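You operate a simulated robot arm through the tools that you are given. There is no shell and no other tool.

Carry out the task below with a simulated two-armed robot. There is one attempt and no reset: what you move stays moved.

Task
Take the cloth rag from the top of the yellow bench and lay it out flat on the top of the white bench.

Only the result counts: the job must be done as asked and must still hold three seconds after the hand-in. Knocking over, shifting, dropping, spilling or breaking anything else fails it. Flat cloth is picked up by pressing the open fingertips on it (5 to 10 N) and closing them slowly along it; thin cloth reads only 2 to 8 mm in the jaws.

Robot
Two 7-joint arms with two-finger parallel grippers on one trunk, on a base that moves. Base frame: it is fixed to the floor where the robot stands at the start and does not move with it; the origin is under the middle of the robot, x ahead of it, y to its left, z up. Units: m, rad, N and s.
The left shoulder is at the start at [0.05, 0.165, 1.03], the right one opposite. With the tool pointing down near the work surface each hand reaches from about 0.24 to 0.7 m from the robot's upright axis, wherever it stands, measured 20 degrees to its own side. Places, roughly: cloth rag [-2.75, 1.75, 0.75]; top of the white bench [-2, 1.5, 0.8]. Payload 3.91 kg a hand.
The TCP of each hand is the grasp point between the finger pads, 0.03 m short of the fingertips. In the tool frame z runs along the fingers and y along their closing line. The gripper opens to 0.11 m. The fingers are 0.02 m wide and 0.01 m thick; the gripper's body (0.048 by 0.112 m) begins 0.055 m behind the TCP.
Orientation is told as [roll, pitch, yaw] about the base's x, y, z axes, in that order, counted from this pose: with the fingers straight down and closing along the base's y, the tool's x points along the base's -x, its y along +y and its z along -z.

Tools
- The arms move only by the tool nudge_tool. It takes "left_series", "right_series" or both (then of equal length, played together; a hand with none holds still); each is a list of rows, each an object of numbers (a shift or turn left out is 0, a gripper value left out holds the last): "ax", "ay", "az": the turn, a rotation vector about the tool's x, y, z in rad; "dx", "dy", "dz": the shift along the tool's x, y, z in cm; "claw": the opening, from 0 (shut) to 1 (fully open). In form: [{"ax": .., "ay": .., "az": .., "dx": .., "dy": .., "dz": .., "claw": ..}, ...]. A call has 1 to 20 rows; each row is the pose to reach, as a shift and turn from the pose commanded when the call began, along the tool's axes at that moment. Rows are played at 5 a second. More than 0.05 m and 0.15 rad between two rows, or a gripper value outside its range, and nothing of the call is played. Where a pose cannot be reached the arm comes as near as it can. A force on the tool above 40 N (or 10 N above the force at the start of the call, whichever is more), or a blocked arm, ends the call early, and 0.2 s more pass. Each finger travels about 0.045 m/s and halts on what it meets, pressing with about 32 N; the grip force reading is that of the motor and also rises with nothing between the fingers. The clock runs only during rows and for 0.2 s after the last one: add rows that repeat a pose to give the fingers time. The reply holds the time, the measured pose of the TCP, the force on the tool along the base axes, the opening and the grip force, in the units named above and with some noise, with the torque about the TCP (base axes, N m) and any sound that the robot's microphone picked up, and new pictures: "show" is both (left out), scene, wrist or none (wrist: the cameras of the hands that moved).
- Cameras (640 x 400 px; columns grow to the right, rows downward): "scene" is now at [0.1206, 0.0036, 1.2096]; the picture's right is [0.04, -1.00, 0.00], its down [-0.49, -0.02, -0.87] and it looks along [0.87, 0.04, -0.49] (base axes); focal length 258 px, centre (320, 200). "left" rides on the left gripper at [0.072, -0.017, -0.103] in its tool frame; the picture's right is [0.23, 0.97, 0.00], its down [-0.76, 0.18, -0.62] and it looks along [-0.61, 0.14, 0.78] (tool axes); focal length 222 px, centre (320, 200). "right" rides on the right gripper at [0.072, 0.017, -0.103] in its tool frame; the picture's right is [-0.23, 0.97, 0.00], its down [-0.76, -0.18, -0.62] and it looks along [-0.61, -0.14, 0.78] (tool axes); focal length 222 px, centre (320, 200).
- lift_body(by): slides the trunk up (or, below 0, down) by that many m; the arms and the scene camera ride with it, the base frame stays. It gives what a move gives, with no picture.
- drive_base(legs): drives the robot by 1 to 6 legs, each [ahead, left, turn to the left] in m, m and rad, along the robot's own axes; the way and the turn of a leg run together, so that a leg with both is an arc; at most 1.5 m and 3.142 rad a leg. The arms and the cameras ride along, it lands a little off, and it stops where it bumps. It gives what a move gives, and a new picture of the scene camera.
- head_to(pan, tilt): turns the head with the scene camera to pan (to the left, within 1.396 rad either way) and tilt (down, from -0.506 to 1.204), counted from straight ahead of the robot. It gives what a move gives, and a new picture of the scene camera.
- probe_pixels(camera, pixels): for up to 12 pixels [column, row] of the newest picture of that camera ("zoom" is the newest enlarged one), the place [x, y, z] in the base frame of the surface seen there, good to about 0.002 m. No time passes.
- enlarge(camera, box): a new picture of the part [left, top, right, bottom] of that camera's present view, enlarged. No time passes.
- finish_job(): hands the job in; it is judged then, once.

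Leave the grippers open and the arms clear of the work at the hand-in unless told otherwise.

The tools are called after "Emit:" as a command line: name --argument value ..., lists and objects as JSON in quotes. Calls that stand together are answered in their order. nudge_tool: Moves the arms, as the interface text tells. Its arguments: {"type":"object","properties":{"left_series":{"type":"array","items":{"type":"object","properties":{"ax":{"type":"number"},"ay":{"type":"number"},"az":{"type":"number"},"dx":{"type":"number"},"dy":{"type":"number"},"dz":{"type":"number"},"claw":{"type":"number"}}}},"right_series":{"type":"array","items":{"type":"object","properties":{"ax":{"type":"number"},"ay":{"type":"number"},"az":{"type":"number"},"dx":{"type":"number"},"dy":{"type":"number"},"dz":{"type":"number"},"claw":{"type":"number"}}}},"show":{"type":"string","enum":["both","scene","wrist","none"]}},"required":[]} The other tools are called the same way: lift_body (by) moves the trunk up or down; drive_base (legs) drives the base; head_to (pan, tilt) turns the head that bears the scene camera; probe_pixels (camera, pixels) gives the place of the surface under pixels of a picture; enlarge (camera, box) takes an enlarged picture of a part of a camera's view; finish_job () hands the job in.

At the start:

```text
time_s: 0.0
left_tool_pos: [0.3925, 0.2131, 1.0485]
left_ee_rot: [-0.002, 0.0, -0.001]
left_force: [0.2, -0.6, 0.3]
left_wrist_torque: [0.03, -0.01, 0.0]
left_width: 0.1096
left_grip_force: 0.2
right_tool_pos: [0.3312, -0.1176, 1.0562]
right_ee_rot: [0.0, 0.0, -0.001]
right_force: [-0.1, 0.0, -0.8]
right_wrist_torque: [0.02, 0.01, 0.0]
right_width: 0.1104
right_grip_force: 0.1
trunk travel left (down, up): [-0.25, 0.253]
robot x, y, heading: [-0.0047, 0.0019, 0.0]
head pan, tilt (commanded): [0.042, 0.508]
```

scene: 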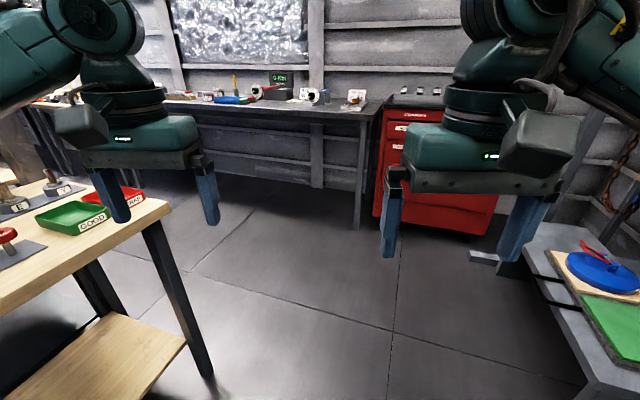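
right: 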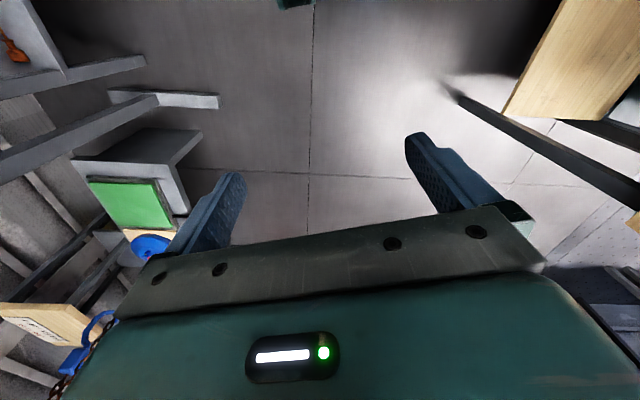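
left: 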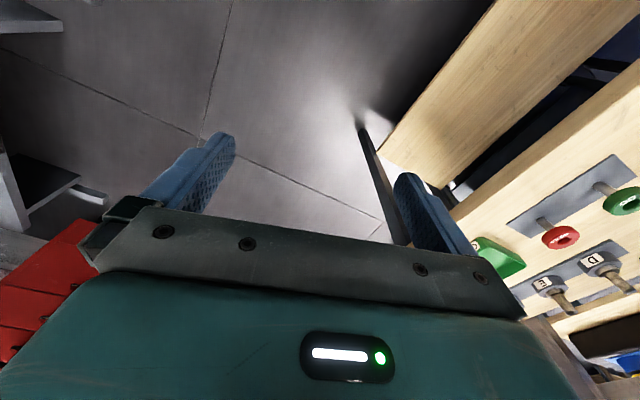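

I see a wooden bench at the left, a red cabinet ahead and a grey bench at the right. The rag and the white bench are behind the robot. I will turn the head left as far as it goes to look.

Emit:
head_to --pan 1.39 --tilt 0.4

```text
time_s: 1.5
left_tool_pos: [0.3942, 0.2136, 1.048]
left_ee_rot: [-0.002, 0.0, 0.0]
left_force: [-0.2, -0.3, 1.1]
left_wrist_torque: [-0.03, 0.01, 0.0]
left_width: 0.1098
left_grip_force: 0.0
right_tool_pos: [0.3322, -0.1188, 1.0567]
right_ee_rot: [-0.001, -0.001, 0.0]
right_force: [0.4, 0.5, -0.5]
right_wrist_torque: [0.0, -0.03, 0.03]
right_width: 0.11
right_grip_force: 0.0
trunk travel left (down, up): [-0.25, 0.253]
robot x, y, heading: [0.0035, 0.0016, 0.0]
head pan, tilt (commanded): [1.389, 0.4]
```

scene: 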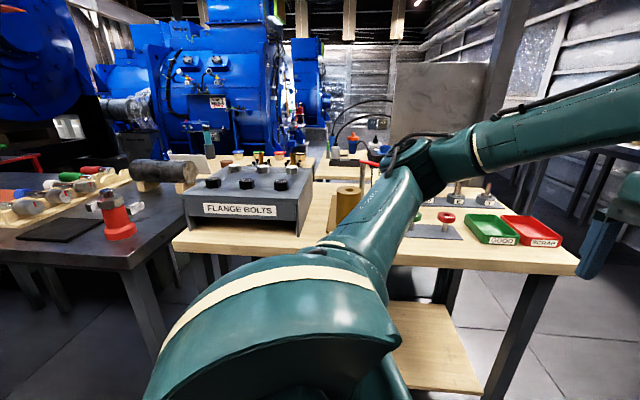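

The wooden bench with the flange bolt rack stands close on the left, and a dark bench stands behind it. I will look to the right before I turn the robot.

Emit:
head_to --pan -1.39 --tilt 0.5

Emit:
probe_pixels --camera "scene" --pixels '[[320, 60], [100, 200], [550, 200], [320, 150], [40, 380], [600, 380]]'

```text
time_s: 4.0
left_tool_pos: [0.3932, 0.2141, 1.0489]
left_ee_rot: [-0.002, 0.001, 0.002]
left_force: [0.2, 0.5, 0.1]
left_wrist_torque: [0.0, 0.02, 0.01]
left_width: 0.1099
left_grip_force: 0.1
right_tool_pos: [0.3321, -0.119, 1.0563]
right_ee_rot: [0.0, 0.0, 0.0]
right_force: [0.1, -0.4, 0.0]
right_wrist_torque: [-0.01, 0.01, 0.0]
right_width: 0.1102
right_grip_force: 0.0
trunk travel left (down, up): [-0.25, 0.253]
robot x, y, heading: [0.0005, 0.0011, 0.001]
head pan, tilt (commanded): [-1.389, 0.499]
```

scene: 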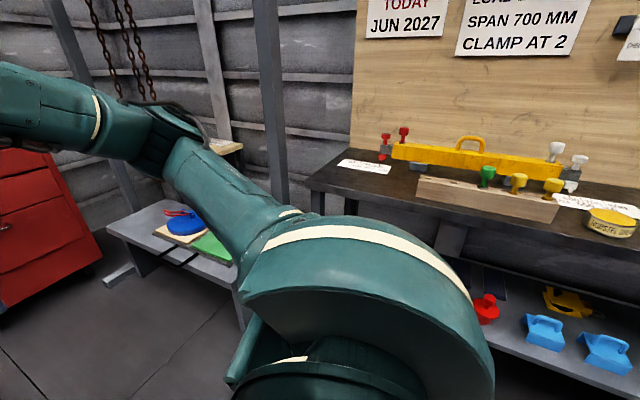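

```text
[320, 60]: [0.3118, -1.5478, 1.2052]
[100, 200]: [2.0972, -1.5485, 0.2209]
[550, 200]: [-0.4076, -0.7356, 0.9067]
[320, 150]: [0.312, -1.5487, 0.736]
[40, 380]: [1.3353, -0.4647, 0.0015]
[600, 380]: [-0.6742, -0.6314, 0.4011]
```

A bench with clamps stands on the right. I will measure its edge and how far out the right arm's elbow (about 170,130) reaches.

Emit:
probe_pixels --camera "scene" --pixels '[[170, 130], [210, 190], [150, 120], [320, 190], [440, 210], [600, 250], [480, 160], [380, 230], [470, 280], [200, 270], [110, 225], [630, 270]]'

Emit:
head_to --pan 1.39 --tilt 0.7

```text
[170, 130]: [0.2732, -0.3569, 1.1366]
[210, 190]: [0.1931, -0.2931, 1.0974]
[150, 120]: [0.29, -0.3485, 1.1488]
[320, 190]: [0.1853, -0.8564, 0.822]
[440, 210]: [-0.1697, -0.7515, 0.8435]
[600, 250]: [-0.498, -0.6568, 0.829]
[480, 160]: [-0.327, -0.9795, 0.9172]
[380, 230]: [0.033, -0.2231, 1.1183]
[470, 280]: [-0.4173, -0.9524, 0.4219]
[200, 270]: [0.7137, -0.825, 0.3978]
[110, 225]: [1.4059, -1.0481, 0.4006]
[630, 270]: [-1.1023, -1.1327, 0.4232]
```

```text
time_s: 6.4
left_tool_pos: [0.3935, 0.2131, 1.0473]
left_ee_rot: [-0.002, 0.001, 0.0]
left_force: [-0.1, -0.5, -1.0]
left_wrist_torque: [-0.01, -0.01, 0.02]
left_width: 0.1102
left_grip_force: 0.0
right_tool_pos: [0.3319, -0.1181, 1.0571]
right_ee_rot: [0.0, 0.002, 0.001]
right_force: [-0.2, 0.8, 0.0]
right_wrist_torque: [0.0, 0.0, -0.01]
right_width: 0.11
right_grip_force: 0.1
trunk travel left (down, up): [-0.25, 0.253]
robot x, y, heading: [0.0035, -0.0022, -0.002]
head pan, tilt (commanded): [1.389, 0.7]
```

scene: 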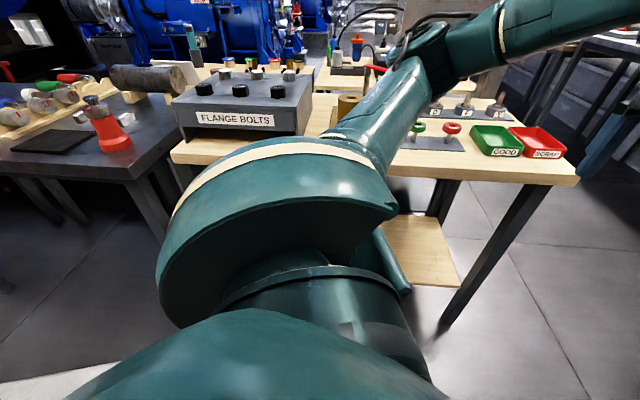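

The arms keep within about 0.46 m of the axis. I will measure the left benches' near edges: (180,155), (575,180), (400,170), (0,175), (135,180).

Emit:
probe_pixels --camera "scene" --pixels '[[178, 156], [575, 178], [430, 178], [5, 170], [135, 175], [240, 120], [430, 30], [390, 70], [40, 370], [250, 60], [60, 360], [320, 70]]'

```text
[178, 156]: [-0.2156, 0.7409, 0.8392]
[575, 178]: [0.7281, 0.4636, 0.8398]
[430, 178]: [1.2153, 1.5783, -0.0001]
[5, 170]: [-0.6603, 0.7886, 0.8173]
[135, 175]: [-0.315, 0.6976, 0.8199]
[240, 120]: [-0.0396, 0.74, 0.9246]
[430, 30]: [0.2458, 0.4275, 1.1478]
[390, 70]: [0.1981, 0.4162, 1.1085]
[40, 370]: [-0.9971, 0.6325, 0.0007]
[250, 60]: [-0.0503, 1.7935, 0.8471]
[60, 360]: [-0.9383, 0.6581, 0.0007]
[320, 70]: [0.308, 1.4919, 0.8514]
```

Nothing stands within 0.63 m of the axis, and the arms reach only about 0.5 m, so turning on the spot is safe. I turn left about 2.6 rad to face the rag, then I straighten the head.

Emit:
drive_base --legs '[[0, 0, 2.6]]'

Emit:
head_to --pan 0.0 --tilt 0.35

```text
time_s: 12.9
left_tool_pos: [-0.4468, 0.0243, 1.0481]
left_ee_rot: [-0.003, 0.0, 2.594]
left_force: [0.4, -0.2, 0.1]
left_wrist_torque: [0.06, 0.02, -0.01]
left_width: 0.1102
left_grip_force: 0.1
right_tool_pos: [-0.2218, 0.274, 1.0564]
right_ee_rot: [0.0, -0.001, 2.594]
right_force: [0.5, 0.6, 0.0]
right_wrist_torque: [0.02, 0.01, 0.02]
right_width: 0.1099
right_grip_force: 0.1
trunk travel left (down, up): [-0.25, 0.253]
robot x, y, heading: [0.0002, 0.0001, 2.599]
head pan, tilt (commanded): [1.389, 0.7]
```

scene: 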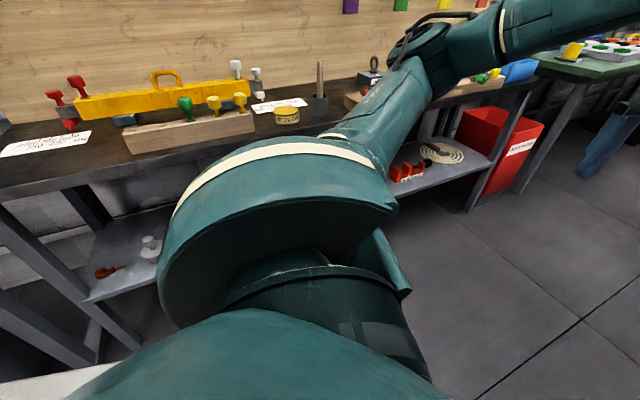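

```text
time_s: 14.4
left_tool_pos: [-0.4475, 0.0226, 1.0489]
left_ee_rot: [-0.001, 0.0, 2.593]
left_force: [0.3, 0.1, 0.0]
left_wrist_torque: [0.0, 0.01, -0.02]
left_width: 0.1102
left_grip_force: 0.1
right_tool_pos: [-0.221, 0.2739, 1.0566]
right_ee_rot: [-0.001, 0.0, 2.592]
right_force: [-0.9, 0.3, -0.4]
right_wrist_torque: [0.01, -0.01, -0.02]
right_width: 0.1098
right_grip_force: 0.1
trunk travel left (down, up): [-0.25, 0.253]
robot x, y, heading: [0.0008, -0.0012, 2.591]
head pan, tilt (commanded): [0.0, 0.351]
```

scene: 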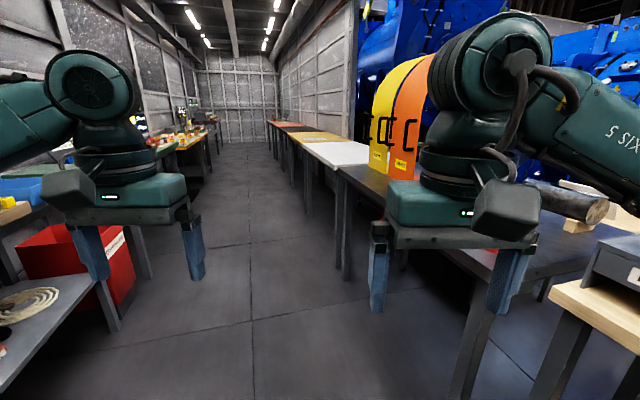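

I see an aisle with the dark bench on the right, the white bench at about (340,152), the yellow one at (310,138) and others beyond. I will measure them.

Emit:
probe_pixels --camera "scene" --pixels '[[306, 150], [336, 167], [366, 160], [340, 150], [325, 141], [310, 137], [300, 138], [290, 133], [280, 127], [345, 270], [475, 390], [345, 175]]'

Emit:
enlarge --camera "scene" --box '[250, 100, 410, 200]'

```text
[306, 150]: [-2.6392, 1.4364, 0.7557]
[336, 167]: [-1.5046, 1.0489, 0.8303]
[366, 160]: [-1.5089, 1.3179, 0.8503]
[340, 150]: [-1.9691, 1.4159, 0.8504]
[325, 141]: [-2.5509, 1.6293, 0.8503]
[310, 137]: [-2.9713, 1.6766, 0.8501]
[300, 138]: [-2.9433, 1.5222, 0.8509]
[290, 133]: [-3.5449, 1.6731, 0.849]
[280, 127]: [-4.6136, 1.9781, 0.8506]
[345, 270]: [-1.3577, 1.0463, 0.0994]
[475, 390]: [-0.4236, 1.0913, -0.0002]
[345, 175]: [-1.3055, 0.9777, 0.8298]
```

```text
4.00 times, centred on (330, 150) of scene
```

zoom: 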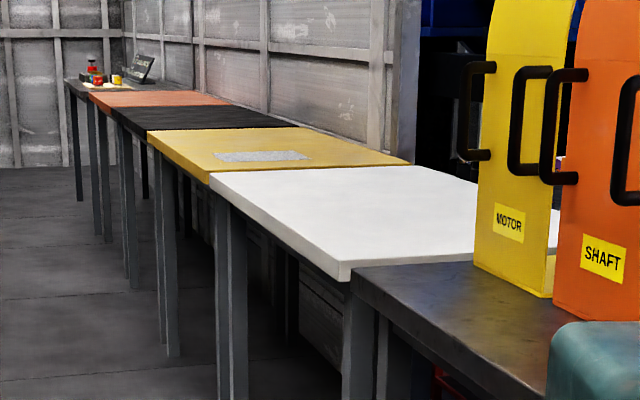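

The rag is the grey patch on the yellow bench (about (261,156) in the enlarged picture). I will measure the rag's corners and the bench edges there, plus the left-side obstacles in the plain picture.

Emit:
probe_pixels --camera "zoom" --pixels '[[216, 154], [300, 151], [309, 158], [224, 161], [212, 174], [345, 263], [408, 163], [150, 134], [265, 156], [350, 280], [300, 128], [478, 183]]'

Emit:
probe_pixels --camera "scene" --pixels '[[130, 290], [120, 225], [110, 330], [150, 280], [205, 180], [175, 150], [215, 165], [85, 370], [30, 390], [250, 250], [250, 200]]'

```text
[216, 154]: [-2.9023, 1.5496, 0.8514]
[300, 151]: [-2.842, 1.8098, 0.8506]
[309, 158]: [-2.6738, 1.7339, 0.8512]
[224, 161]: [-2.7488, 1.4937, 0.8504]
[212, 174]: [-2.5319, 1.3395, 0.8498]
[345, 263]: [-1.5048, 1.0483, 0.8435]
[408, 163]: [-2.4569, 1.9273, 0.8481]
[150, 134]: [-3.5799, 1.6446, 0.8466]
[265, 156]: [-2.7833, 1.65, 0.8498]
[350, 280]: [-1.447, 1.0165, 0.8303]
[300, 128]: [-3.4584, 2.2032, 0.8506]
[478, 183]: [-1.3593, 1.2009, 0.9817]
```

```text
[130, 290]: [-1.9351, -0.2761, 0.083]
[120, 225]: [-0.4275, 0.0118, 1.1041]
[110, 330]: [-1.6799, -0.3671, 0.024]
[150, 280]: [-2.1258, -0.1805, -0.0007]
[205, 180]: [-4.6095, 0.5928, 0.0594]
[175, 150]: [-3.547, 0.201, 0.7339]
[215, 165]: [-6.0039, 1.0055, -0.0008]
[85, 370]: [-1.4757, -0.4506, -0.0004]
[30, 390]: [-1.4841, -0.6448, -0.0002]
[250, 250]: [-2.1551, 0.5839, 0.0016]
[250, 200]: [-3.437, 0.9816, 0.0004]
```

The row of benches runs along heading 2.862 with its near edge about 0.59 m to the right of the start point. The left benches are about 0.8 m to the left, so the aisle is free. The rag is about 0.27 m (across the bench) by 0.17 m (along the row), with its centre at about [-2.79, 1.65, 0.85]. I will align with the row and drive down the aisle in steps.

Emit:
drive_base --legs '[[0, 0, 0.271], [1.5, 0.08, 0]]'

```text
refused: leg 2 is longer than a leg can be; nothing moved
```

The second leg was slightly over 1.5 m. I will shorten it and drive again.

Emit:
drive_base --legs '[[0, 0, 0.271], [1.4, 0.08, 0]]'

```text
time_s: 22.3
left_tool_pos: [-1.7954, 0.2108, 1.0485]
left_ee_rot: [-0.002, 0.001, 2.861]
left_force: [-0.3, 0.4, 0.7]
left_wrist_torque: [-0.04, 0.0, -0.03]
left_width: 0.11
left_grip_force: 0.0
right_tool_pos: [-1.6445, 0.5117, 1.0564]
right_ee_rot: [0.001, 0.0, 2.862]
right_force: [0.2, 0.3, 0.2]
right_wrist_torque: [0.02, 0.01, 0.01]
right_width: 0.1099
right_grip_force: 0.1
trunk travel left (down, up): [-0.25, 0.253]
robot x, y, heading: [-1.3577, 0.3053, 2.864]
head pan, tilt (commanded): [0.0, 0.351]
```

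scene: 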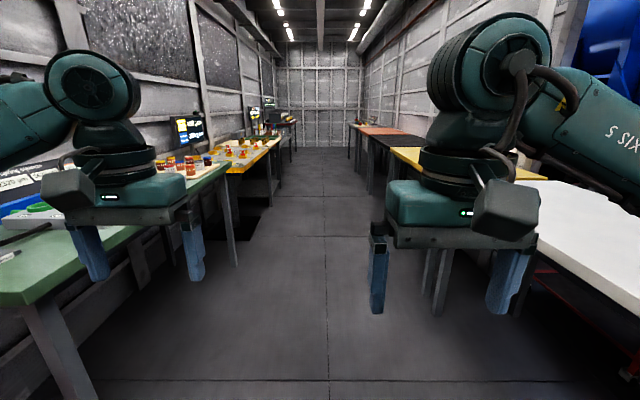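

The robot is in the aisle and aligned with it. I will check the clearance of the left benches further on, with edges near (225,168), (240,170) and (0,300).

Emit:
probe_pixels --camera "scene" --pixels '[[225, 168], [240, 172], [280, 140], [20, 300], [110, 250], [265, 190], [240, 260], [395, 200], [420, 155], [500, 170]]'

```text
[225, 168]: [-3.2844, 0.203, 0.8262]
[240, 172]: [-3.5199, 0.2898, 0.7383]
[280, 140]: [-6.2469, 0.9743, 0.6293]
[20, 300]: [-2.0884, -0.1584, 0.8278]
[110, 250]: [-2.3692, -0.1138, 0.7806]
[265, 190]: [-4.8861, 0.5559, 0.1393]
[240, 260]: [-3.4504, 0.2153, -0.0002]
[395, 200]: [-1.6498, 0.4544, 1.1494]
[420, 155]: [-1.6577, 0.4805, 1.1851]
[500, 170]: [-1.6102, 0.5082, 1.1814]
```

The left edges lie at about 0.7 m and everything is clear. I drive on 1.75 m and turn right to face the yellow bench.

Emit:
drive_base --legs '[[1.4, 0, 0], [0.35, 0, 0], [0, 0, -1.571]]'

Emit:
head_to --pan 0.0 --tilt 0.75

```text
time_s: 34.9
left_tool_pos: [-3.1247, 1.2263, 1.0481]
left_ee_rot: [-0.002, 0.001, 1.29]
left_force: [-0.6, -0.1, 0.0]
left_wrist_torque: [-0.02, 0.01, -0.01]
left_width: 0.1101
left_grip_force: 0.0
right_tool_pos: [-2.823, 1.0749, 1.0556]
right_ee_rot: [0.0, -0.001, 1.29]
right_force: [0.4, 0.2, 0.3]
right_wrist_torque: [-0.02, -0.02, -0.02]
right_width: 0.1101
right_grip_force: 0.0
trunk travel left (down, up): [-0.25, 0.253]
robot x, y, heading: [-3.0275, 0.7898, 1.288]
head pan, tilt (commanded): [0.0, 0.351]
```

scene: 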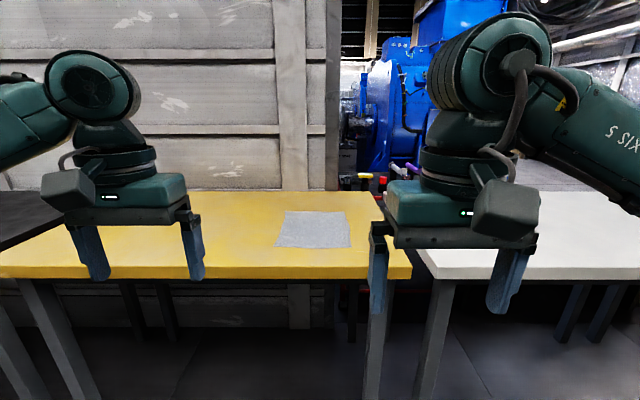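

```text
time_s: 35.8
left_tool_pos: [-3.1244, 1.2267, 1.049]
left_ee_rot: [-0.003, 0.0, 1.289]
left_force: [1.0, 0.4, 0.6]
left_wrist_torque: [0.03, -0.01, -0.02]
left_width: 0.11
left_grip_force: 0.0
right_tool_pos: [-2.823, 1.0748, 1.0559]
right_ee_rot: [-0.001, 0.0, 1.289]
right_force: [0.5, 0.4, -0.9]
right_wrist_torque: [0.01, -0.01, -0.01]
right_width: 0.1099
right_grip_force: 0.0
trunk travel left (down, up): [-0.25, 0.253]
robot x, y, heading: [-3.026, 0.7905, 1.29]
head pan, tilt (commanded): [0.0, 0.75]
```

scene: 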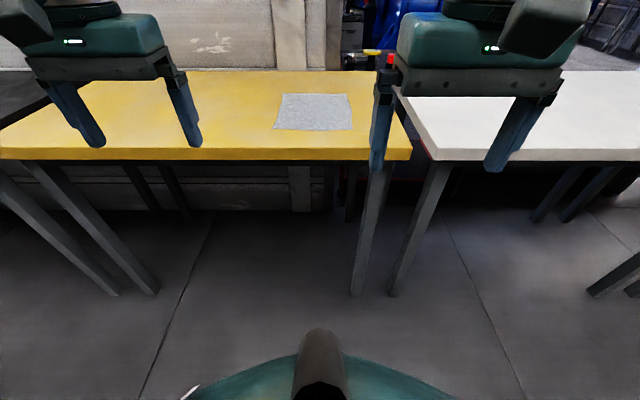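

I face the bench. The rag lies at (313,111), and there is a narrow gap between the yellow and the white bench at (410,100). I will measure the rag's corners, the bench edges and the robot's own front.

Emit:
probe_pixels --camera "scene" --pixels '[[283, 94], [349, 95], [351, 128], [275, 127], [313, 111], [409, 150], [436, 150], [20, 150], [400, 95], [190, 393], [320, 335], [638, 150]]'

Emit:
enlarge --camera "scene" --box '[230, 60, 454, 200]'

```text
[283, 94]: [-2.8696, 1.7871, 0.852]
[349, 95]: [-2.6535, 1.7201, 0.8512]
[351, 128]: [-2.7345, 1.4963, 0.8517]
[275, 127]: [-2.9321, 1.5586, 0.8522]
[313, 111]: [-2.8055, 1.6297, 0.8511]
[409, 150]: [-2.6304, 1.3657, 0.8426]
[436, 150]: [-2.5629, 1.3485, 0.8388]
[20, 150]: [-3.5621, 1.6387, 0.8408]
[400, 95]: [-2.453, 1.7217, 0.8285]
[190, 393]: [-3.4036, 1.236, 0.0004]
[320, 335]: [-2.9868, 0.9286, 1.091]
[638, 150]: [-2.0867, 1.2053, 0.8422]
```

```text
2.86 times, centred on (342, 130) of scene
```

zoom: 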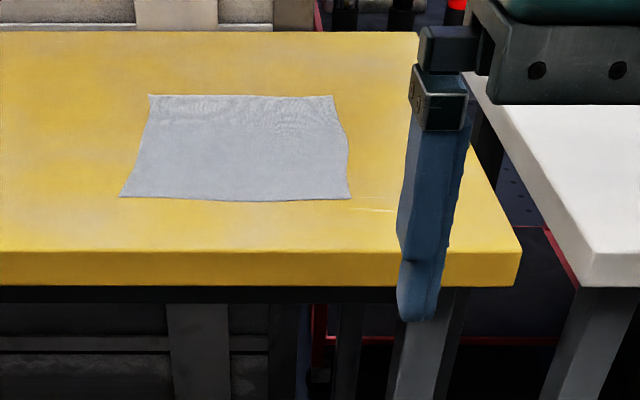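

The rag measures about 0.21 m (left to right) by 0.24 m (near to far). Before I come closer I will look straight down to see how far the base sticks out.

Emit:
head_to --pan 0.0 --tilt 1.2

```text
time_s: 36.7
left_tool_pos: [-3.1244, 1.2261, 1.0482]
left_ee_rot: [-0.001, 0.001, 1.291]
left_force: [-0.4, -0.3, -0.1]
left_wrist_torque: [0.01, 0.02, 0.02]
left_width: 0.1101
left_grip_force: 0.2
right_tool_pos: [-2.8225, 1.0746, 1.0568]
right_ee_rot: [0.0, 0.0, 1.29]
right_force: [0.5, 0.0, 0.2]
right_wrist_torque: [-0.02, -0.02, 0.05]
right_width: 0.1098
right_grip_force: 0.0
trunk travel left (down, up): [-0.25, 0.253]
robot x, y, heading: [-3.0282, 0.79, 1.291]
head pan, tilt (commanded): [0.0, 1.201]
```

scene: 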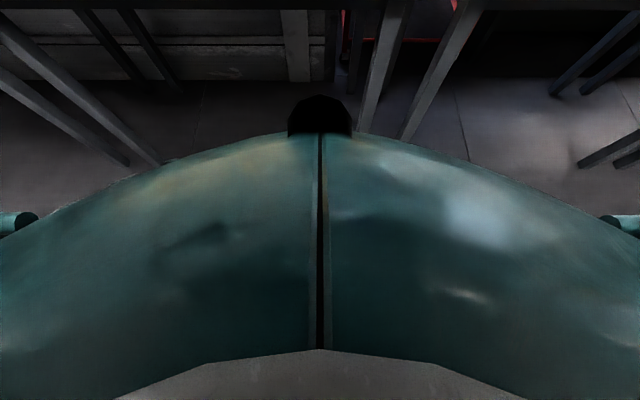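

The chest hides the base. I will measure the chest outline and the floor just past it.

Emit:
probe_pixels --camera "scene" --pixels '[[320, 110], [320, 95], [270, 135], [250, 135], [20, 200], [60, 195], [400, 140], [600, 185], [320, 200], [320, 90], [185, 155], [15, 222]]'

```text
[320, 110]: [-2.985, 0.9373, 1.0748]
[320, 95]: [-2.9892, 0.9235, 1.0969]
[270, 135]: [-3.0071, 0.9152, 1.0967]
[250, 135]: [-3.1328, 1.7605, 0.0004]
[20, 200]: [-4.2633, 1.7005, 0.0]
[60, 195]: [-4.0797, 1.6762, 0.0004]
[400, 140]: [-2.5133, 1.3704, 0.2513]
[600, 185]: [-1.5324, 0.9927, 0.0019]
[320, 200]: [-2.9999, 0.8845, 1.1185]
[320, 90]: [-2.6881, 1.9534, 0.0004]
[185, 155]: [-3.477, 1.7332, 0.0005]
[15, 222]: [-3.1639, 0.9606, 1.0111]
```

The chest stands about 0.15 m ahead of the axis, and the base is still hidden. I will tilt the left hand backwards with its grasp point still, so that its camera looks at the base and shows how close I can drive.

Emit:
nudge_tool --left_series '[{"ay": 0.14}, {"ay": 0.28}, {"ay": 0.42}, {"ay": 0.56}, {"ay": 0.7}, {"ay": 0.84}]' --show "wrist"

```text
time_s: 38.1
left_tool_pos: [-3.1209, 1.2121, 1.0336]
left_ee_rot: [-0.008, 0.837, 1.285]
left_force: [-0.1, 0.8, 0.2]
left_wrist_torque: [0.0, -0.03, 0.03]
left_width: 0.11
left_grip_force: 0.1
left hand out of reach, approached as far as the arm can: row 6
right_tool_pos: [-2.824, 1.0755, 1.0568]
right_ee_rot: [-0.002, 0.003, 1.29]
right_force: [0.2, -0.2, 0.2]
right_wrist_torque: [0.0, -0.01, -0.02]
right_width: 0.1101
right_grip_force: 0.1
trunk travel left (down, up): [-0.25, 0.253]
robot x, y, heading: [-3.0307, 0.7889, 1.291]
head pan, tilt (commanded): [0.0, 1.201]
```

left: 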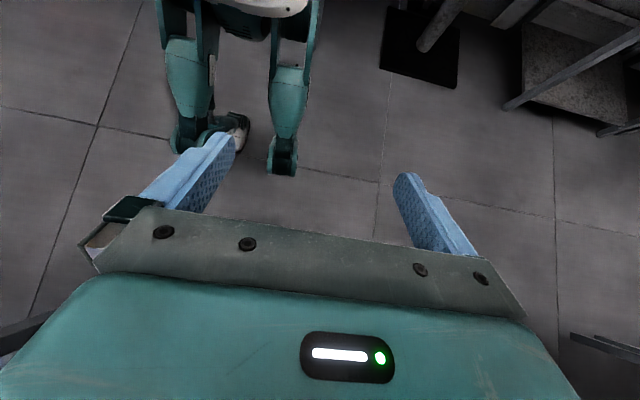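

The base has legs with feet at (283,165) and (235,125). I will measure the tips.

Emit:
probe_pixels --camera "left" --pixels '[[283, 168], [280, 130], [238, 130], [240, 118], [190, 140], [285, 70], [185, 60], [310, 20], [170, 20]]'

```text
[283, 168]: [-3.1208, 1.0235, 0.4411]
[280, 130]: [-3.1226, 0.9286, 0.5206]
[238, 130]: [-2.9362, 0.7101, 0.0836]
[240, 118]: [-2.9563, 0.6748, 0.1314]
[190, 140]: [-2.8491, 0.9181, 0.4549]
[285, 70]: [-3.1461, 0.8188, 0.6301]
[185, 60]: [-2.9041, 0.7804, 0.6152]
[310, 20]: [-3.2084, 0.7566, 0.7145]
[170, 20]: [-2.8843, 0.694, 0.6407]
```

The knees stick out about 0.2 m ahead of the axis, so the axis may stand about 0.32 m from the bench edge. I turn the left hand back upright.

Emit:
nudge_tool --left_series '[{"ay": -0.14}, {"ay": -0.28}, {"ay": -0.42}, {"ay": -0.56}, {"ay": -0.7}, {"ay": -0.84}]' --show "none"

Emit:
head_to --pan 0.0 --tilt 0.8

```text
time_s: 39.5
left_tool_pos: [-3.1194, 1.2119, 1.0328]
left_ee_rot: [-0.003, -0.003, 1.292]
left_force: [0.2, 0.1, 0.3]
left_wrist_torque: [0.01, 0.0, 0.01]
left_width: 0.1098
left_grip_force: 0.1
right_tool_pos: [-2.8228, 1.0756, 1.057]
right_ee_rot: [0.001, -0.001, 1.291]
right_force: [-0.7, -0.2, 0.5]
right_wrist_torque: [0.01, 0.0, -0.01]
right_width: 0.1099
right_grip_force: 0.0
trunk travel left (down, up): [-0.25, 0.253]
robot x, y, heading: [-3.0332, 0.7874, 1.288]
head pan, tilt (commanded): [0.0, 1.201]
```

```text
time_s: 40.4
left_tool_pos: [-3.1207, 1.2113, 1.0339]
left_ee_rot: [0.0, 0.001, 1.291]
left_force: [-0.6, 0.3, 0.2]
left_wrist_torque: [-0.01, -0.02, 0.01]
left_width: 0.1099
left_grip_force: 0.1
right_tool_pos: [-2.8238, 1.0761, 1.0562]
right_ee_rot: [0.001, 0.0, 1.29]
right_force: [-0.8, -0.1, -0.9]
right_wrist_torque: [0.01, 0.02, 0.0]
right_width: 0.11
right_grip_force: 0.0
trunk travel left (down, up): [-0.25, 0.253]
robot x, y, heading: [-3.0284, 0.7893, 1.29]
head pan, tilt (commanded): [0.0, 0.799]
```

scene: 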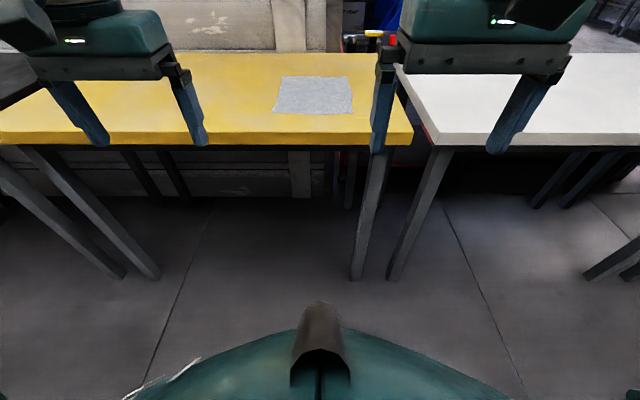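

Both hands are upright and above the bench height. I drive ahead 0.33 m and slightly to the left to centre on the rag.

Emit:
drive_base --legs '[[0.33, 0.02, 0]]'

Emit:
enlarge --camera "scene" --box '[200, 80, 440, 230]'

```text
time_s: 42.5
left_tool_pos: [-3.0483, 1.5328, 1.0327]
left_ee_rot: [0.0, 0.0, 1.291]
left_force: [0.5, 0.2, 0.3]
left_wrist_torque: [0.02, 0.0, 0.0]
left_width: 0.1101
left_grip_force: 0.1
right_tool_pos: [-2.7515, 1.3958, 1.0558]
right_ee_rot: [0.0, -0.001, 1.291]
right_force: [0.3, -0.4, -0.9]
right_wrist_torque: [-0.04, -0.01, -0.01]
right_width: 0.1103
right_grip_force: 0.0
trunk travel left (down, up): [-0.25, 0.253]
robot x, y, heading: [-2.9553, 1.1098, 1.292]
head pan, tilt (commanded): [0.0, 0.799]
```

scene: 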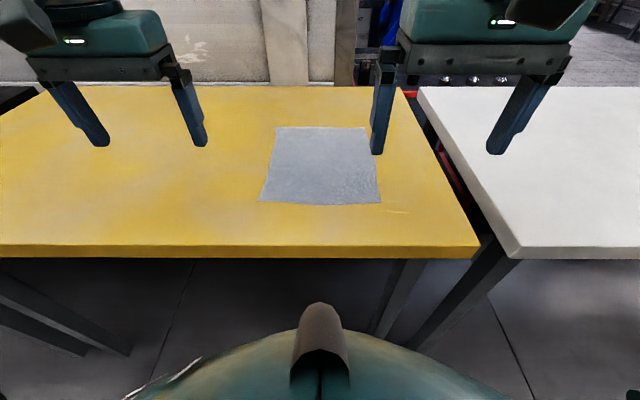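

```text
2.67 times, centred on (320, 155) of scene
```

zoom: 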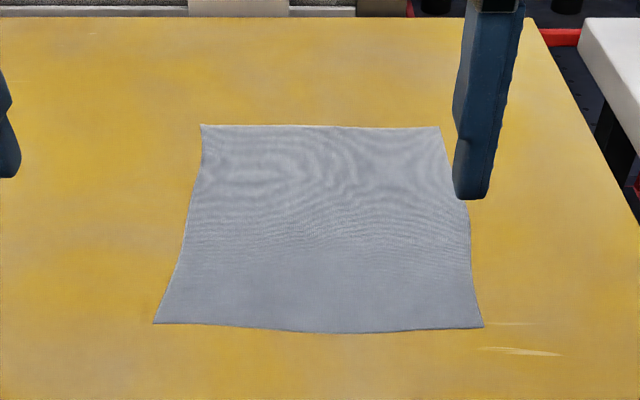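

The robot stands well now. I will measure the rag's corners in the enlarged picture: (202,127), (438,129), (482,326), (156,322), the middle of its near edge at (320,331), and points inside for its height.

Emit:
probe_pixels --camera "zoom" --pixels '[[204, 128], [437, 130], [481, 325], [157, 321], [320, 329], [320, 345], [320, 230], [190, 220], [468, 230], [230, 310], [420, 315], [120, 345]]'

Emit:
probe_pixels --camera "scene" --pixels '[[300, 244], [480, 244], [522, 245], [420, 90], [404, 90], [600, 245], [630, 90], [560, 180]]'

```text
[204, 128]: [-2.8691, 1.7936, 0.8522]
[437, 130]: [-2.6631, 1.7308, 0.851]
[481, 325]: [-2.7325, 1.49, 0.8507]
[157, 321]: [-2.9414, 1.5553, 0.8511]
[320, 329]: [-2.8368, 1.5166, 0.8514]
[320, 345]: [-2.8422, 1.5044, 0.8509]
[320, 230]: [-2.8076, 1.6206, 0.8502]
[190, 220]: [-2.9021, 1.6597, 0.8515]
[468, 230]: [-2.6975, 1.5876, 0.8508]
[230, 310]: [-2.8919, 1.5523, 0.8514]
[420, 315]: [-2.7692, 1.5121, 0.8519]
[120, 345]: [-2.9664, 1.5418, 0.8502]
```

```text
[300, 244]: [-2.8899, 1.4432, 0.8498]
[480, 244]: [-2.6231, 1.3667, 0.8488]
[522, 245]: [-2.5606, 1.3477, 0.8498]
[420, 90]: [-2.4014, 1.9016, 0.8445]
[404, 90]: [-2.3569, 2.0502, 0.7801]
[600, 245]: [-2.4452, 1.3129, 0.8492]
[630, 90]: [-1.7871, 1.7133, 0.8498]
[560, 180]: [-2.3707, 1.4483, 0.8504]
```

The rag's corners are known: near left [-2.941, 1.555], near right [-2.733, 1.490], far ones at [-2.869, 1.794] and [-2.663, 1.731]. The gap between the benches means I should lift the cloth across. I will take the two near corners, one with each hand. First I bring both hands above them at z about 0.92 with the jaws part closed (about 38 mm).

Emit:
nudge_tool --left_series '[{"dx": -2.2, "dy": -4.2, "claw": 0.35}, {"dx": -4.4, "dy": -8.5, "claw": 0.35}, {"dx": -6.57, "dy": -12.81, "claw": 0.35}, {"dx": -6.57, "dy": -12.81, "dz": 3.5, "claw": 0.35}, {"dx": -6.57, "dy": -12.81, "dz": 7.5, "claw": 0.35}, {"dx": -6.57, "dy": -12.81, "dz": 11.27, "claw": 0.35}, {"dx": -6.57, "dy": -12.81, "dz": 11.27, "claw": 0.35}]' --right_series '[{"dx": -3.8, "dy": 1.3, "claw": 0.35}, {"dx": -7.6, "dy": 2.65, "claw": 0.35}, {"dx": -11.27, "dy": 3.98, "claw": 0.35}, {"dx": -11.27, "dy": 3.98, "dz": 4.5, "claw": 0.35}, {"dx": -11.27, "dy": 3.98, "dz": 9.0, "claw": 0.35}, {"dx": -11.27, "dy": 3.98, "dz": 13.58, "claw": 0.35}, {"dx": -11.27, "dy": 3.98, "dz": 13.58, "claw": 0.35}]' --show "both"

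```text
time_s: 44.1
left_tool_pos: [-2.9066, 1.5595, 0.9209]
left_ee_rot: [-0.001, 0.0, 1.29]
left_force: [0.0, -0.5, -0.5]
left_wrist_torque: [0.01, 0.0, 0.03]
left_width: 0.0388
left_grip_force: 0.1
right_tool_pos: [-2.7567, 1.5152, 0.9209]
right_ee_rot: [0.0, 0.002, 1.29]
right_force: [0.4, 0.2, 1.0]
right_wrist_torque: [-0.01, 0.02, -0.01]
right_width: 0.0385
right_grip_force: 0.0
trunk travel left (down, up): [-0.25, 0.253]
robot x, y, heading: [-2.9582, 1.1092, 1.29]
head pan, tilt (commanded): [0.0, 0.799]
```

scene: 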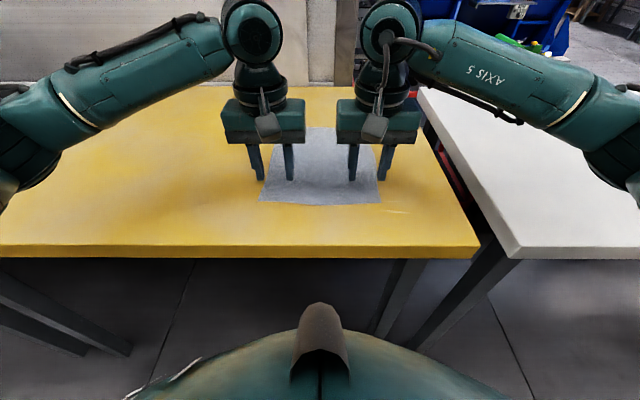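
right: 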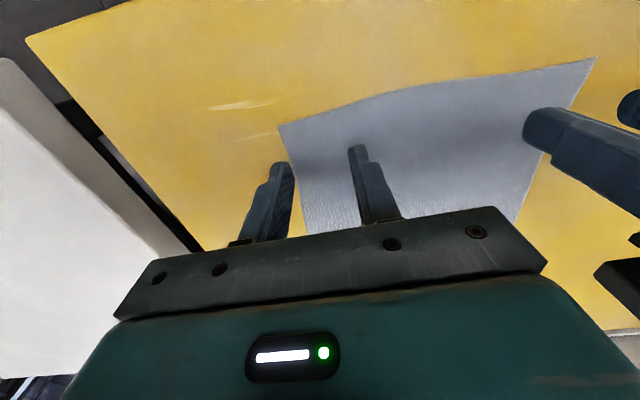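
left: 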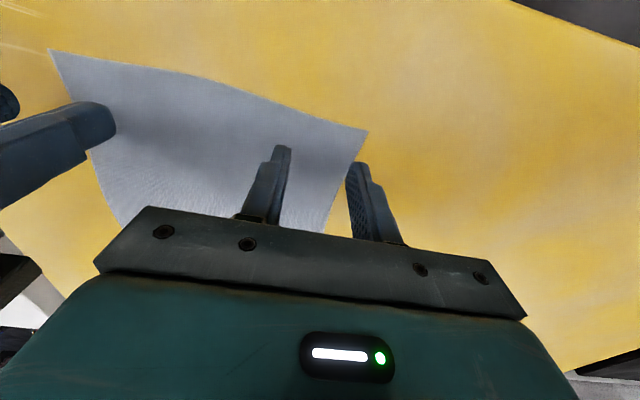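

Both hands stand over the near corners. In the left view the corner is at (368,130) and in the right view at (280,127), both just outside the outer fingers. I lower both hands to just above the cloth.

Emit:
nudge_tool --left_series '[{"dz": 1.5}, {"dz": 2.8}, {"dz": 3.5}, {"dz": 3.8}, {"dz": 3.8}]' --right_series '[{"dz": 1.5}, {"dz": 2.8}, {"dz": 3.5}, {"dz": 3.8}, {"dz": 3.8}]' --show "none"

```text
time_s: 45.4
left_tool_pos: [-2.9067, 1.5596, 0.8831]
left_ee_rot: [-0.001, 0.0, 1.289]
left_force: [0.1, 1.0, 0.4]
left_wrist_torque: [0.01, 0.0, 0.02]
left_width: 0.0384
left_grip_force: 0.0
right_tool_pos: [-2.7585, 1.5149, 0.8826]
right_ee_rot: [0.001, -0.001, 1.289]
right_force: [0.8, 0.0, 0.0]
right_wrist_torque: [0.03, -0.03, -0.02]
right_width: 0.0384
right_grip_force: 0.0
trunk travel left (down, up): [-0.25, 0.253]
robot x, y, heading: [-2.956, 1.1102, 1.286]
head pan, tilt (commanded): [0.0, 0.799]
```

No force yet with the grasp points at z about 0.883. I press down in small steps, 3 mm further.

Emit:
nudge_tool --left_series '[{"dz": 0.1}, {"dz": 0.2}, {"dz": 0.3}, {"dz": 0.3}]' --right_series '[{"dz": 0.1}, {"dz": 0.2}, {"dz": 0.3}, {"dz": 0.3}]' --show "none"

```text
time_s: 46.4
left_tool_pos: [-2.9064, 1.5603, 0.8811]
left_ee_rot: [-0.003, -0.004, 1.291]
left_force: [0.4, 1.9, 9.3]
left_wrist_torque: [0.05, 0.16, -0.04]
left_width: 0.0383
left_grip_force: 0.0
right_tool_pos: [-2.7584, 1.5129, 0.8811]
right_ee_rot: [0.002, -0.004, 1.29]
right_force: [1.2, 1.3, 10.7]
right_wrist_torque: [-0.03, -0.22, 0.05]
right_width: 0.0388
right_grip_force: 0.2
trunk travel left (down, up): [-0.25, 0.253]
robot x, y, heading: [-2.9591, 1.1097, 1.292]
head pan, tilt (commanded): [0.0, 0.799]
```

The fingertips press with 9.3 N and 10.7 N. I back off half a millimetre to sit within 5 to 10 N and close both jaws slowly along the cloth.

Emit:
nudge_tool --left_series '[{"dz": -0.04, "claw": 0.34}, {"dz": -0.04, "claw": 0.32}, {"dz": -0.04, "claw": 0.3}, {"dz": -0.04, "claw": 0.28}, {"dz": -0.04, "claw": 0.26}, {"dz": -0.04, "claw": 0.24}, {"dz": -0.04, "claw": 0.22}, {"dz": -0.04, "claw": 0.2}, {"dz": -0.04, "claw": 0.18}, {"dz": -0.04, "claw": 0.16}, {"dz": -0.04, "claw": 0.14}, {"dz": -0.04, "claw": 0.12}, {"dz": -0.04, "claw": 0.1}, {"dz": -0.04, "claw": 0.08}, {"dz": -0.04, "claw": 0.06}, {"dz": -0.04, "claw": 0.04}, {"dz": -0.04, "claw": 0.02}, {"dz": -0.04, "claw": 0.0}, {"dz": -0.04, "claw": 0.0}, {"dz": -0.04, "claw": 0.0}]' --right_series '[{"dz": -0.06, "claw": 0.34}, {"dz": -0.06, "claw": 0.32}, {"dz": -0.06, "claw": 0.3}, {"dz": -0.06, "claw": 0.28}, {"dz": -0.06, "claw": 0.26}, {"dz": -0.06, "claw": 0.24}, {"dz": -0.06, "claw": 0.22}, {"dz": -0.06, "claw": 0.2}, {"dz": -0.06, "claw": 0.18}, {"dz": -0.06, "claw": 0.16}, {"dz": -0.06, "claw": 0.14}, {"dz": -0.06, "claw": 0.12}, {"dz": -0.06, "claw": 0.1}, {"dz": -0.06, "claw": 0.08}, {"dz": -0.06, "claw": 0.06}, {"dz": -0.06, "claw": 0.04}, {"dz": -0.06, "claw": 0.02}, {"dz": -0.06, "claw": 0.0}, {"dz": -0.06, "claw": 0.0}, {"dz": -0.06, "claw": 0.0}]' --show "both"

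```text
time_s: 50.5
left_tool_pos: [-2.9063, 1.5584, 0.8805]
left_ee_rot: [-0.003, -0.003, 1.29]
left_force: [9.5, -1.2, 19.3]
left_wrist_torque: [-0.15, -0.18, 0.0]
left_width: 0.0017
left_grip_force: 32.0
right_tool_pos: [-2.7601, 1.5139, 0.8813]
right_ee_rot: [0.002, -0.002, 1.289]
right_force: [-11.8, 3.4, 7.6]
right_wrist_torque: [0.1, 0.4, 0.05]
right_width: 0.0017
right_grip_force: 31.8
trunk travel left (down, up): [-0.25, 0.253]
robot x, y, heading: [-2.9555, 1.1057, 1.289]
head pan, tilt (commanded): [0.0, 0.799]
```

scene: 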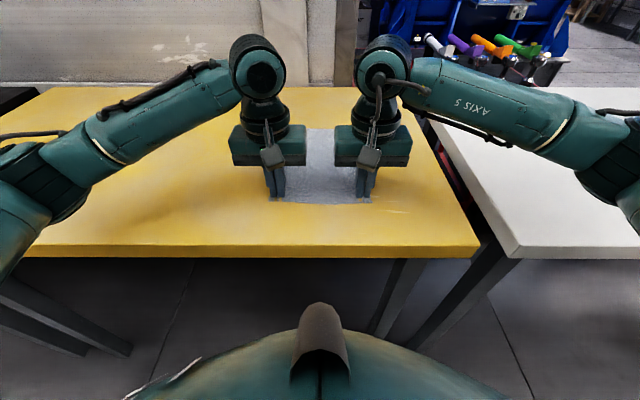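
right: 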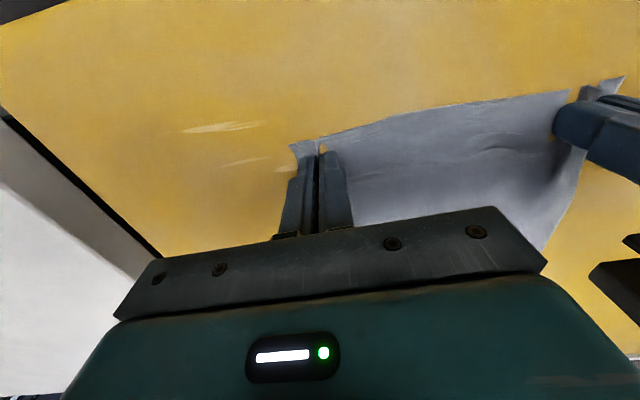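
left: 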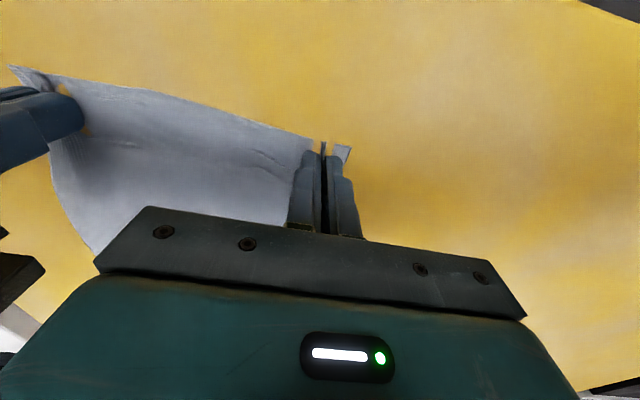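

Both jaws read 1.7 mm, and the views show the cloth pinched at each corner. It is taut between the hands (about 10 N sideways). I ease the hands together by 3 mm each and lift 4 cm to test the hold.

Emit:
nudge_tool --left_series '[{"dy": -0.15, "dz": -0.3}, {"dy": -0.3, "dz": -0.8}, {"dy": -0.3, "dz": -1.6}, {"dy": -0.3, "dz": -2.4}, {"dy": -0.3, "dz": -3.2}, {"dy": -0.3, "dz": -4.0}, {"dy": -0.3, "dz": -4.0}]' --right_series '[{"dy": 0.15, "dz": -0.3}, {"dy": 0.3, "dz": -0.8}, {"dy": 0.3, "dz": -1.6}, {"dy": 0.3, "dz": -2.4}, {"dy": 0.3, "dz": -3.2}, {"dy": 0.3, "dz": -4.0}, {"dy": 0.3, "dz": -4.0}]' --show "both"

```text
time_s: 52.1
left_tool_pos: [-2.9036, 1.5603, 0.9201]
left_ee_rot: [-0.002, 0.0, 1.291]
left_force: [1.5, -0.4, -0.8]
left_wrist_torque: [0.02, -0.05, 0.03]
left_width: 0.0017
left_grip_force: 31.8
right_tool_pos: [-2.7616, 1.5161, 0.9203]
right_ee_rot: [-0.001, -0.002, 1.287]
right_force: [-1.0, 0.3, -0.4]
right_wrist_torque: [0.02, 0.07, 0.01]
right_width: 0.0015
right_grip_force: 32.4
trunk travel left (down, up): [-0.25, 0.253]
robot x, y, heading: [-2.9554, 1.1099, 1.293]
head pan, tilt (commanded): [0.0, 0.799]
```

scene: 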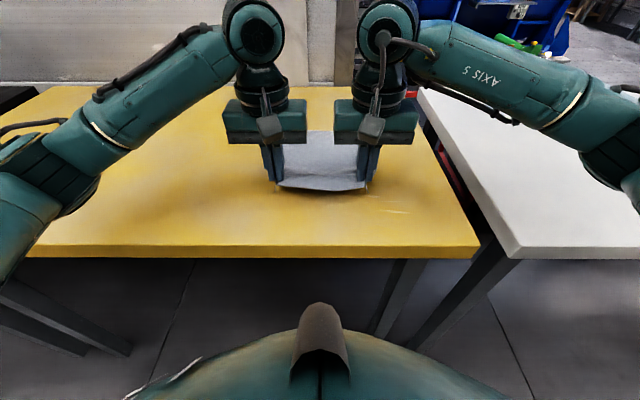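
right: 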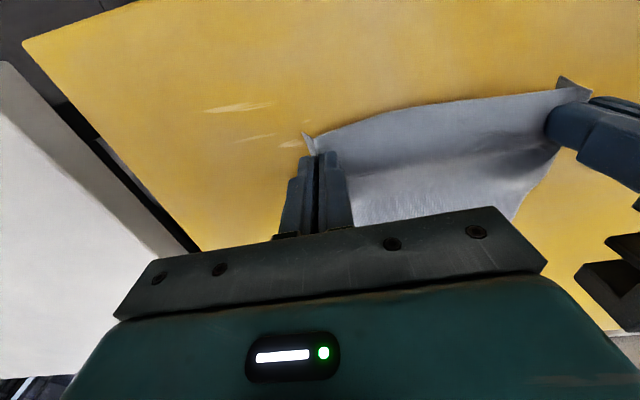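
left: 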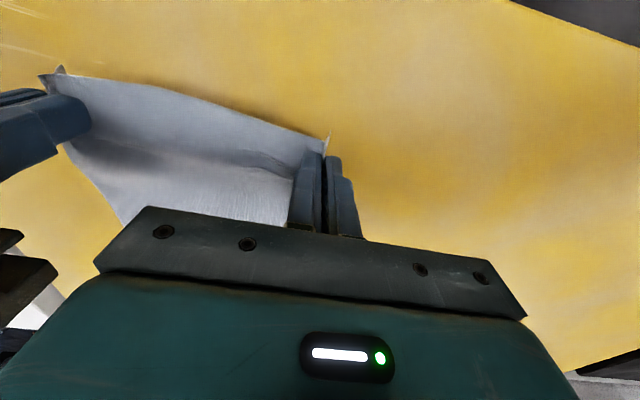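

Both corners hold, and the cloth hangs between the hands. I raise the trunk by 0.22 m to lift the cloth while keeping the arms' reach good for laying it down.

Emit:
lift_body --by 0.22

Emit:
nudge_tool --left_series '[{"dz": -1.0}, {"dz": -2.0}, {"dz": -3.0}, {"dz": -4.0}, {"dz": -4.0}, {"dz": -4.0}]' --right_series '[{"dz": -1.0}, {"dz": -2.0}, {"dz": -3.0}, {"dz": -4.0}, {"dz": -4.0}, {"dz": -4.0}]' --show "both"

```text
time_s: 54.5
left_tool_pos: [-2.9042, 1.5585, 1.1401]
left_ee_rot: [-0.001, 0.001, 1.289]
left_force: [1.6, 0.2, 0.1]
left_wrist_torque: [-0.05, -0.04, 0.0]
left_width: 0.0019
left_grip_force: 32.2
right_tool_pos: [-2.761, 1.5153, 1.1406]
right_ee_rot: [-0.001, 0.001, 1.29]
right_force: [-1.1, 0.9, -0.9]
right_wrist_torque: [0.01, 0.06, 0.01]
right_width: 0.0015
right_grip_force: 31.8
trunk travel left (down, up): [-0.47, 0.033]
robot x, y, heading: [-2.9575, 1.114, 1.291]
head pan, tilt (commanded): [0.0, 0.799]
```

```text
time_s: 55.9
left_tool_pos: [-2.9052, 1.5596, 1.1792]
left_ee_rot: [-0.002, 0.001, 1.291]
left_force: [1.1, 0.5, -1.2]
left_wrist_torque: [0.03, -0.09, 0.01]
left_width: 0.0017
left_grip_force: 32.1
right_tool_pos: [-2.7617, 1.5167, 1.1809]
right_ee_rot: [0.001, 0.0, 1.29]
right_force: [-1.3, 1.2, 0.1]
right_wrist_torque: [0.05, 0.07, 0.04]
right_width: 0.0016
right_grip_force: 32.0
trunk travel left (down, up): [-0.47, 0.033]
robot x, y, heading: [-2.9564, 1.1087, 1.292]
head pan, tilt (commanded): [0.0, 0.799]
```

scene: 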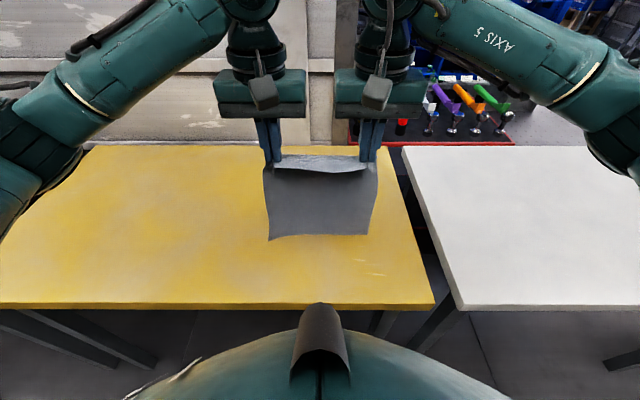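
right: 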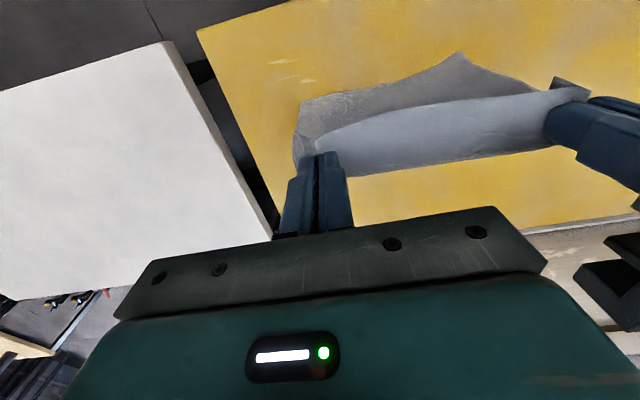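
left: 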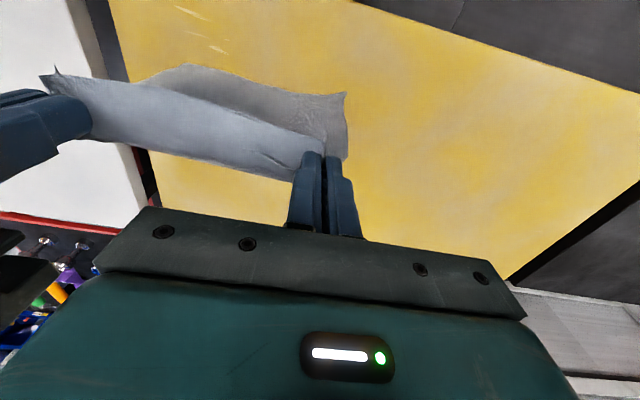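

The cloth hangs free between the hands. I will measure its hanging lower edge at (270,236), (320,233) and (364,232).

Emit:
probe_pixels --camera "scene" --pixels '[[271, 236], [320, 232], [364, 231], [270, 172], [372, 172], [320, 175], [320, 160], [320, 205], [460, 304], [438, 300]]'

```text
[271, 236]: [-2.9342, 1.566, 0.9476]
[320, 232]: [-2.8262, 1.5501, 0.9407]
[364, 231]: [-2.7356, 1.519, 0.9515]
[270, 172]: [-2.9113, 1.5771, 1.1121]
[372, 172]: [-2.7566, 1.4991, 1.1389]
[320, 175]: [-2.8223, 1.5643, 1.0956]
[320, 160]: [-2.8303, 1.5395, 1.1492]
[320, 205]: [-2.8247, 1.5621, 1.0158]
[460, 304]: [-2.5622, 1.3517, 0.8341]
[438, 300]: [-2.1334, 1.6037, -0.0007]
```

The lower edge hangs at z about 0.945, 9 cm over the bench, and straight. The white bench runs from its left edge at about 0.31 m right of the robot's axis onwards. I drive 0.75 m to the right with the cloth held up.

Emit:
drive_base --legs '[[0, -0.4, 0], [0, -0.35, 0]]'

```text
time_s: 63.2
left_tool_pos: [-2.1844, 1.3507, 1.1799]
left_ee_rot: [-0.002, 0.001, 1.29]
left_force: [2.1, -1.0, 0.2]
left_wrist_torque: [0.04, -0.05, 0.01]
left_width: 0.0017
left_grip_force: 32.1
right_tool_pos: [-2.0428, 1.3073, 1.1804]
right_ee_rot: [0.0, 0.001, 1.288]
right_force: [-1.5, 0.3, 0.3]
right_wrist_torque: [0.0, 0.02, 0.03]
right_width: 0.0018
right_grip_force: 31.9
trunk travel left (down, up): [-0.47, 0.033]
robot x, y, heading: [-2.241, 0.9019, 1.285]
head pan, tilt (commanded): [0.0, 0.799]
```

scene: 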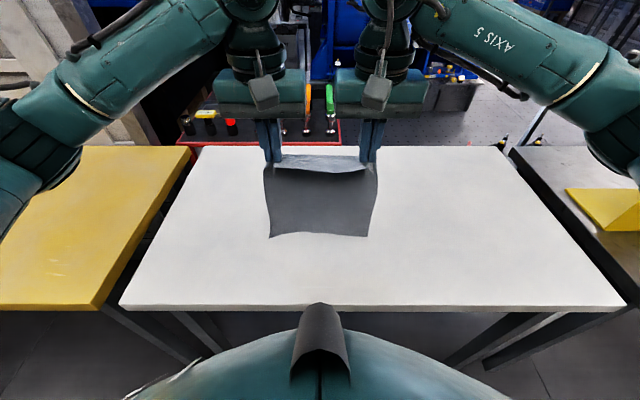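

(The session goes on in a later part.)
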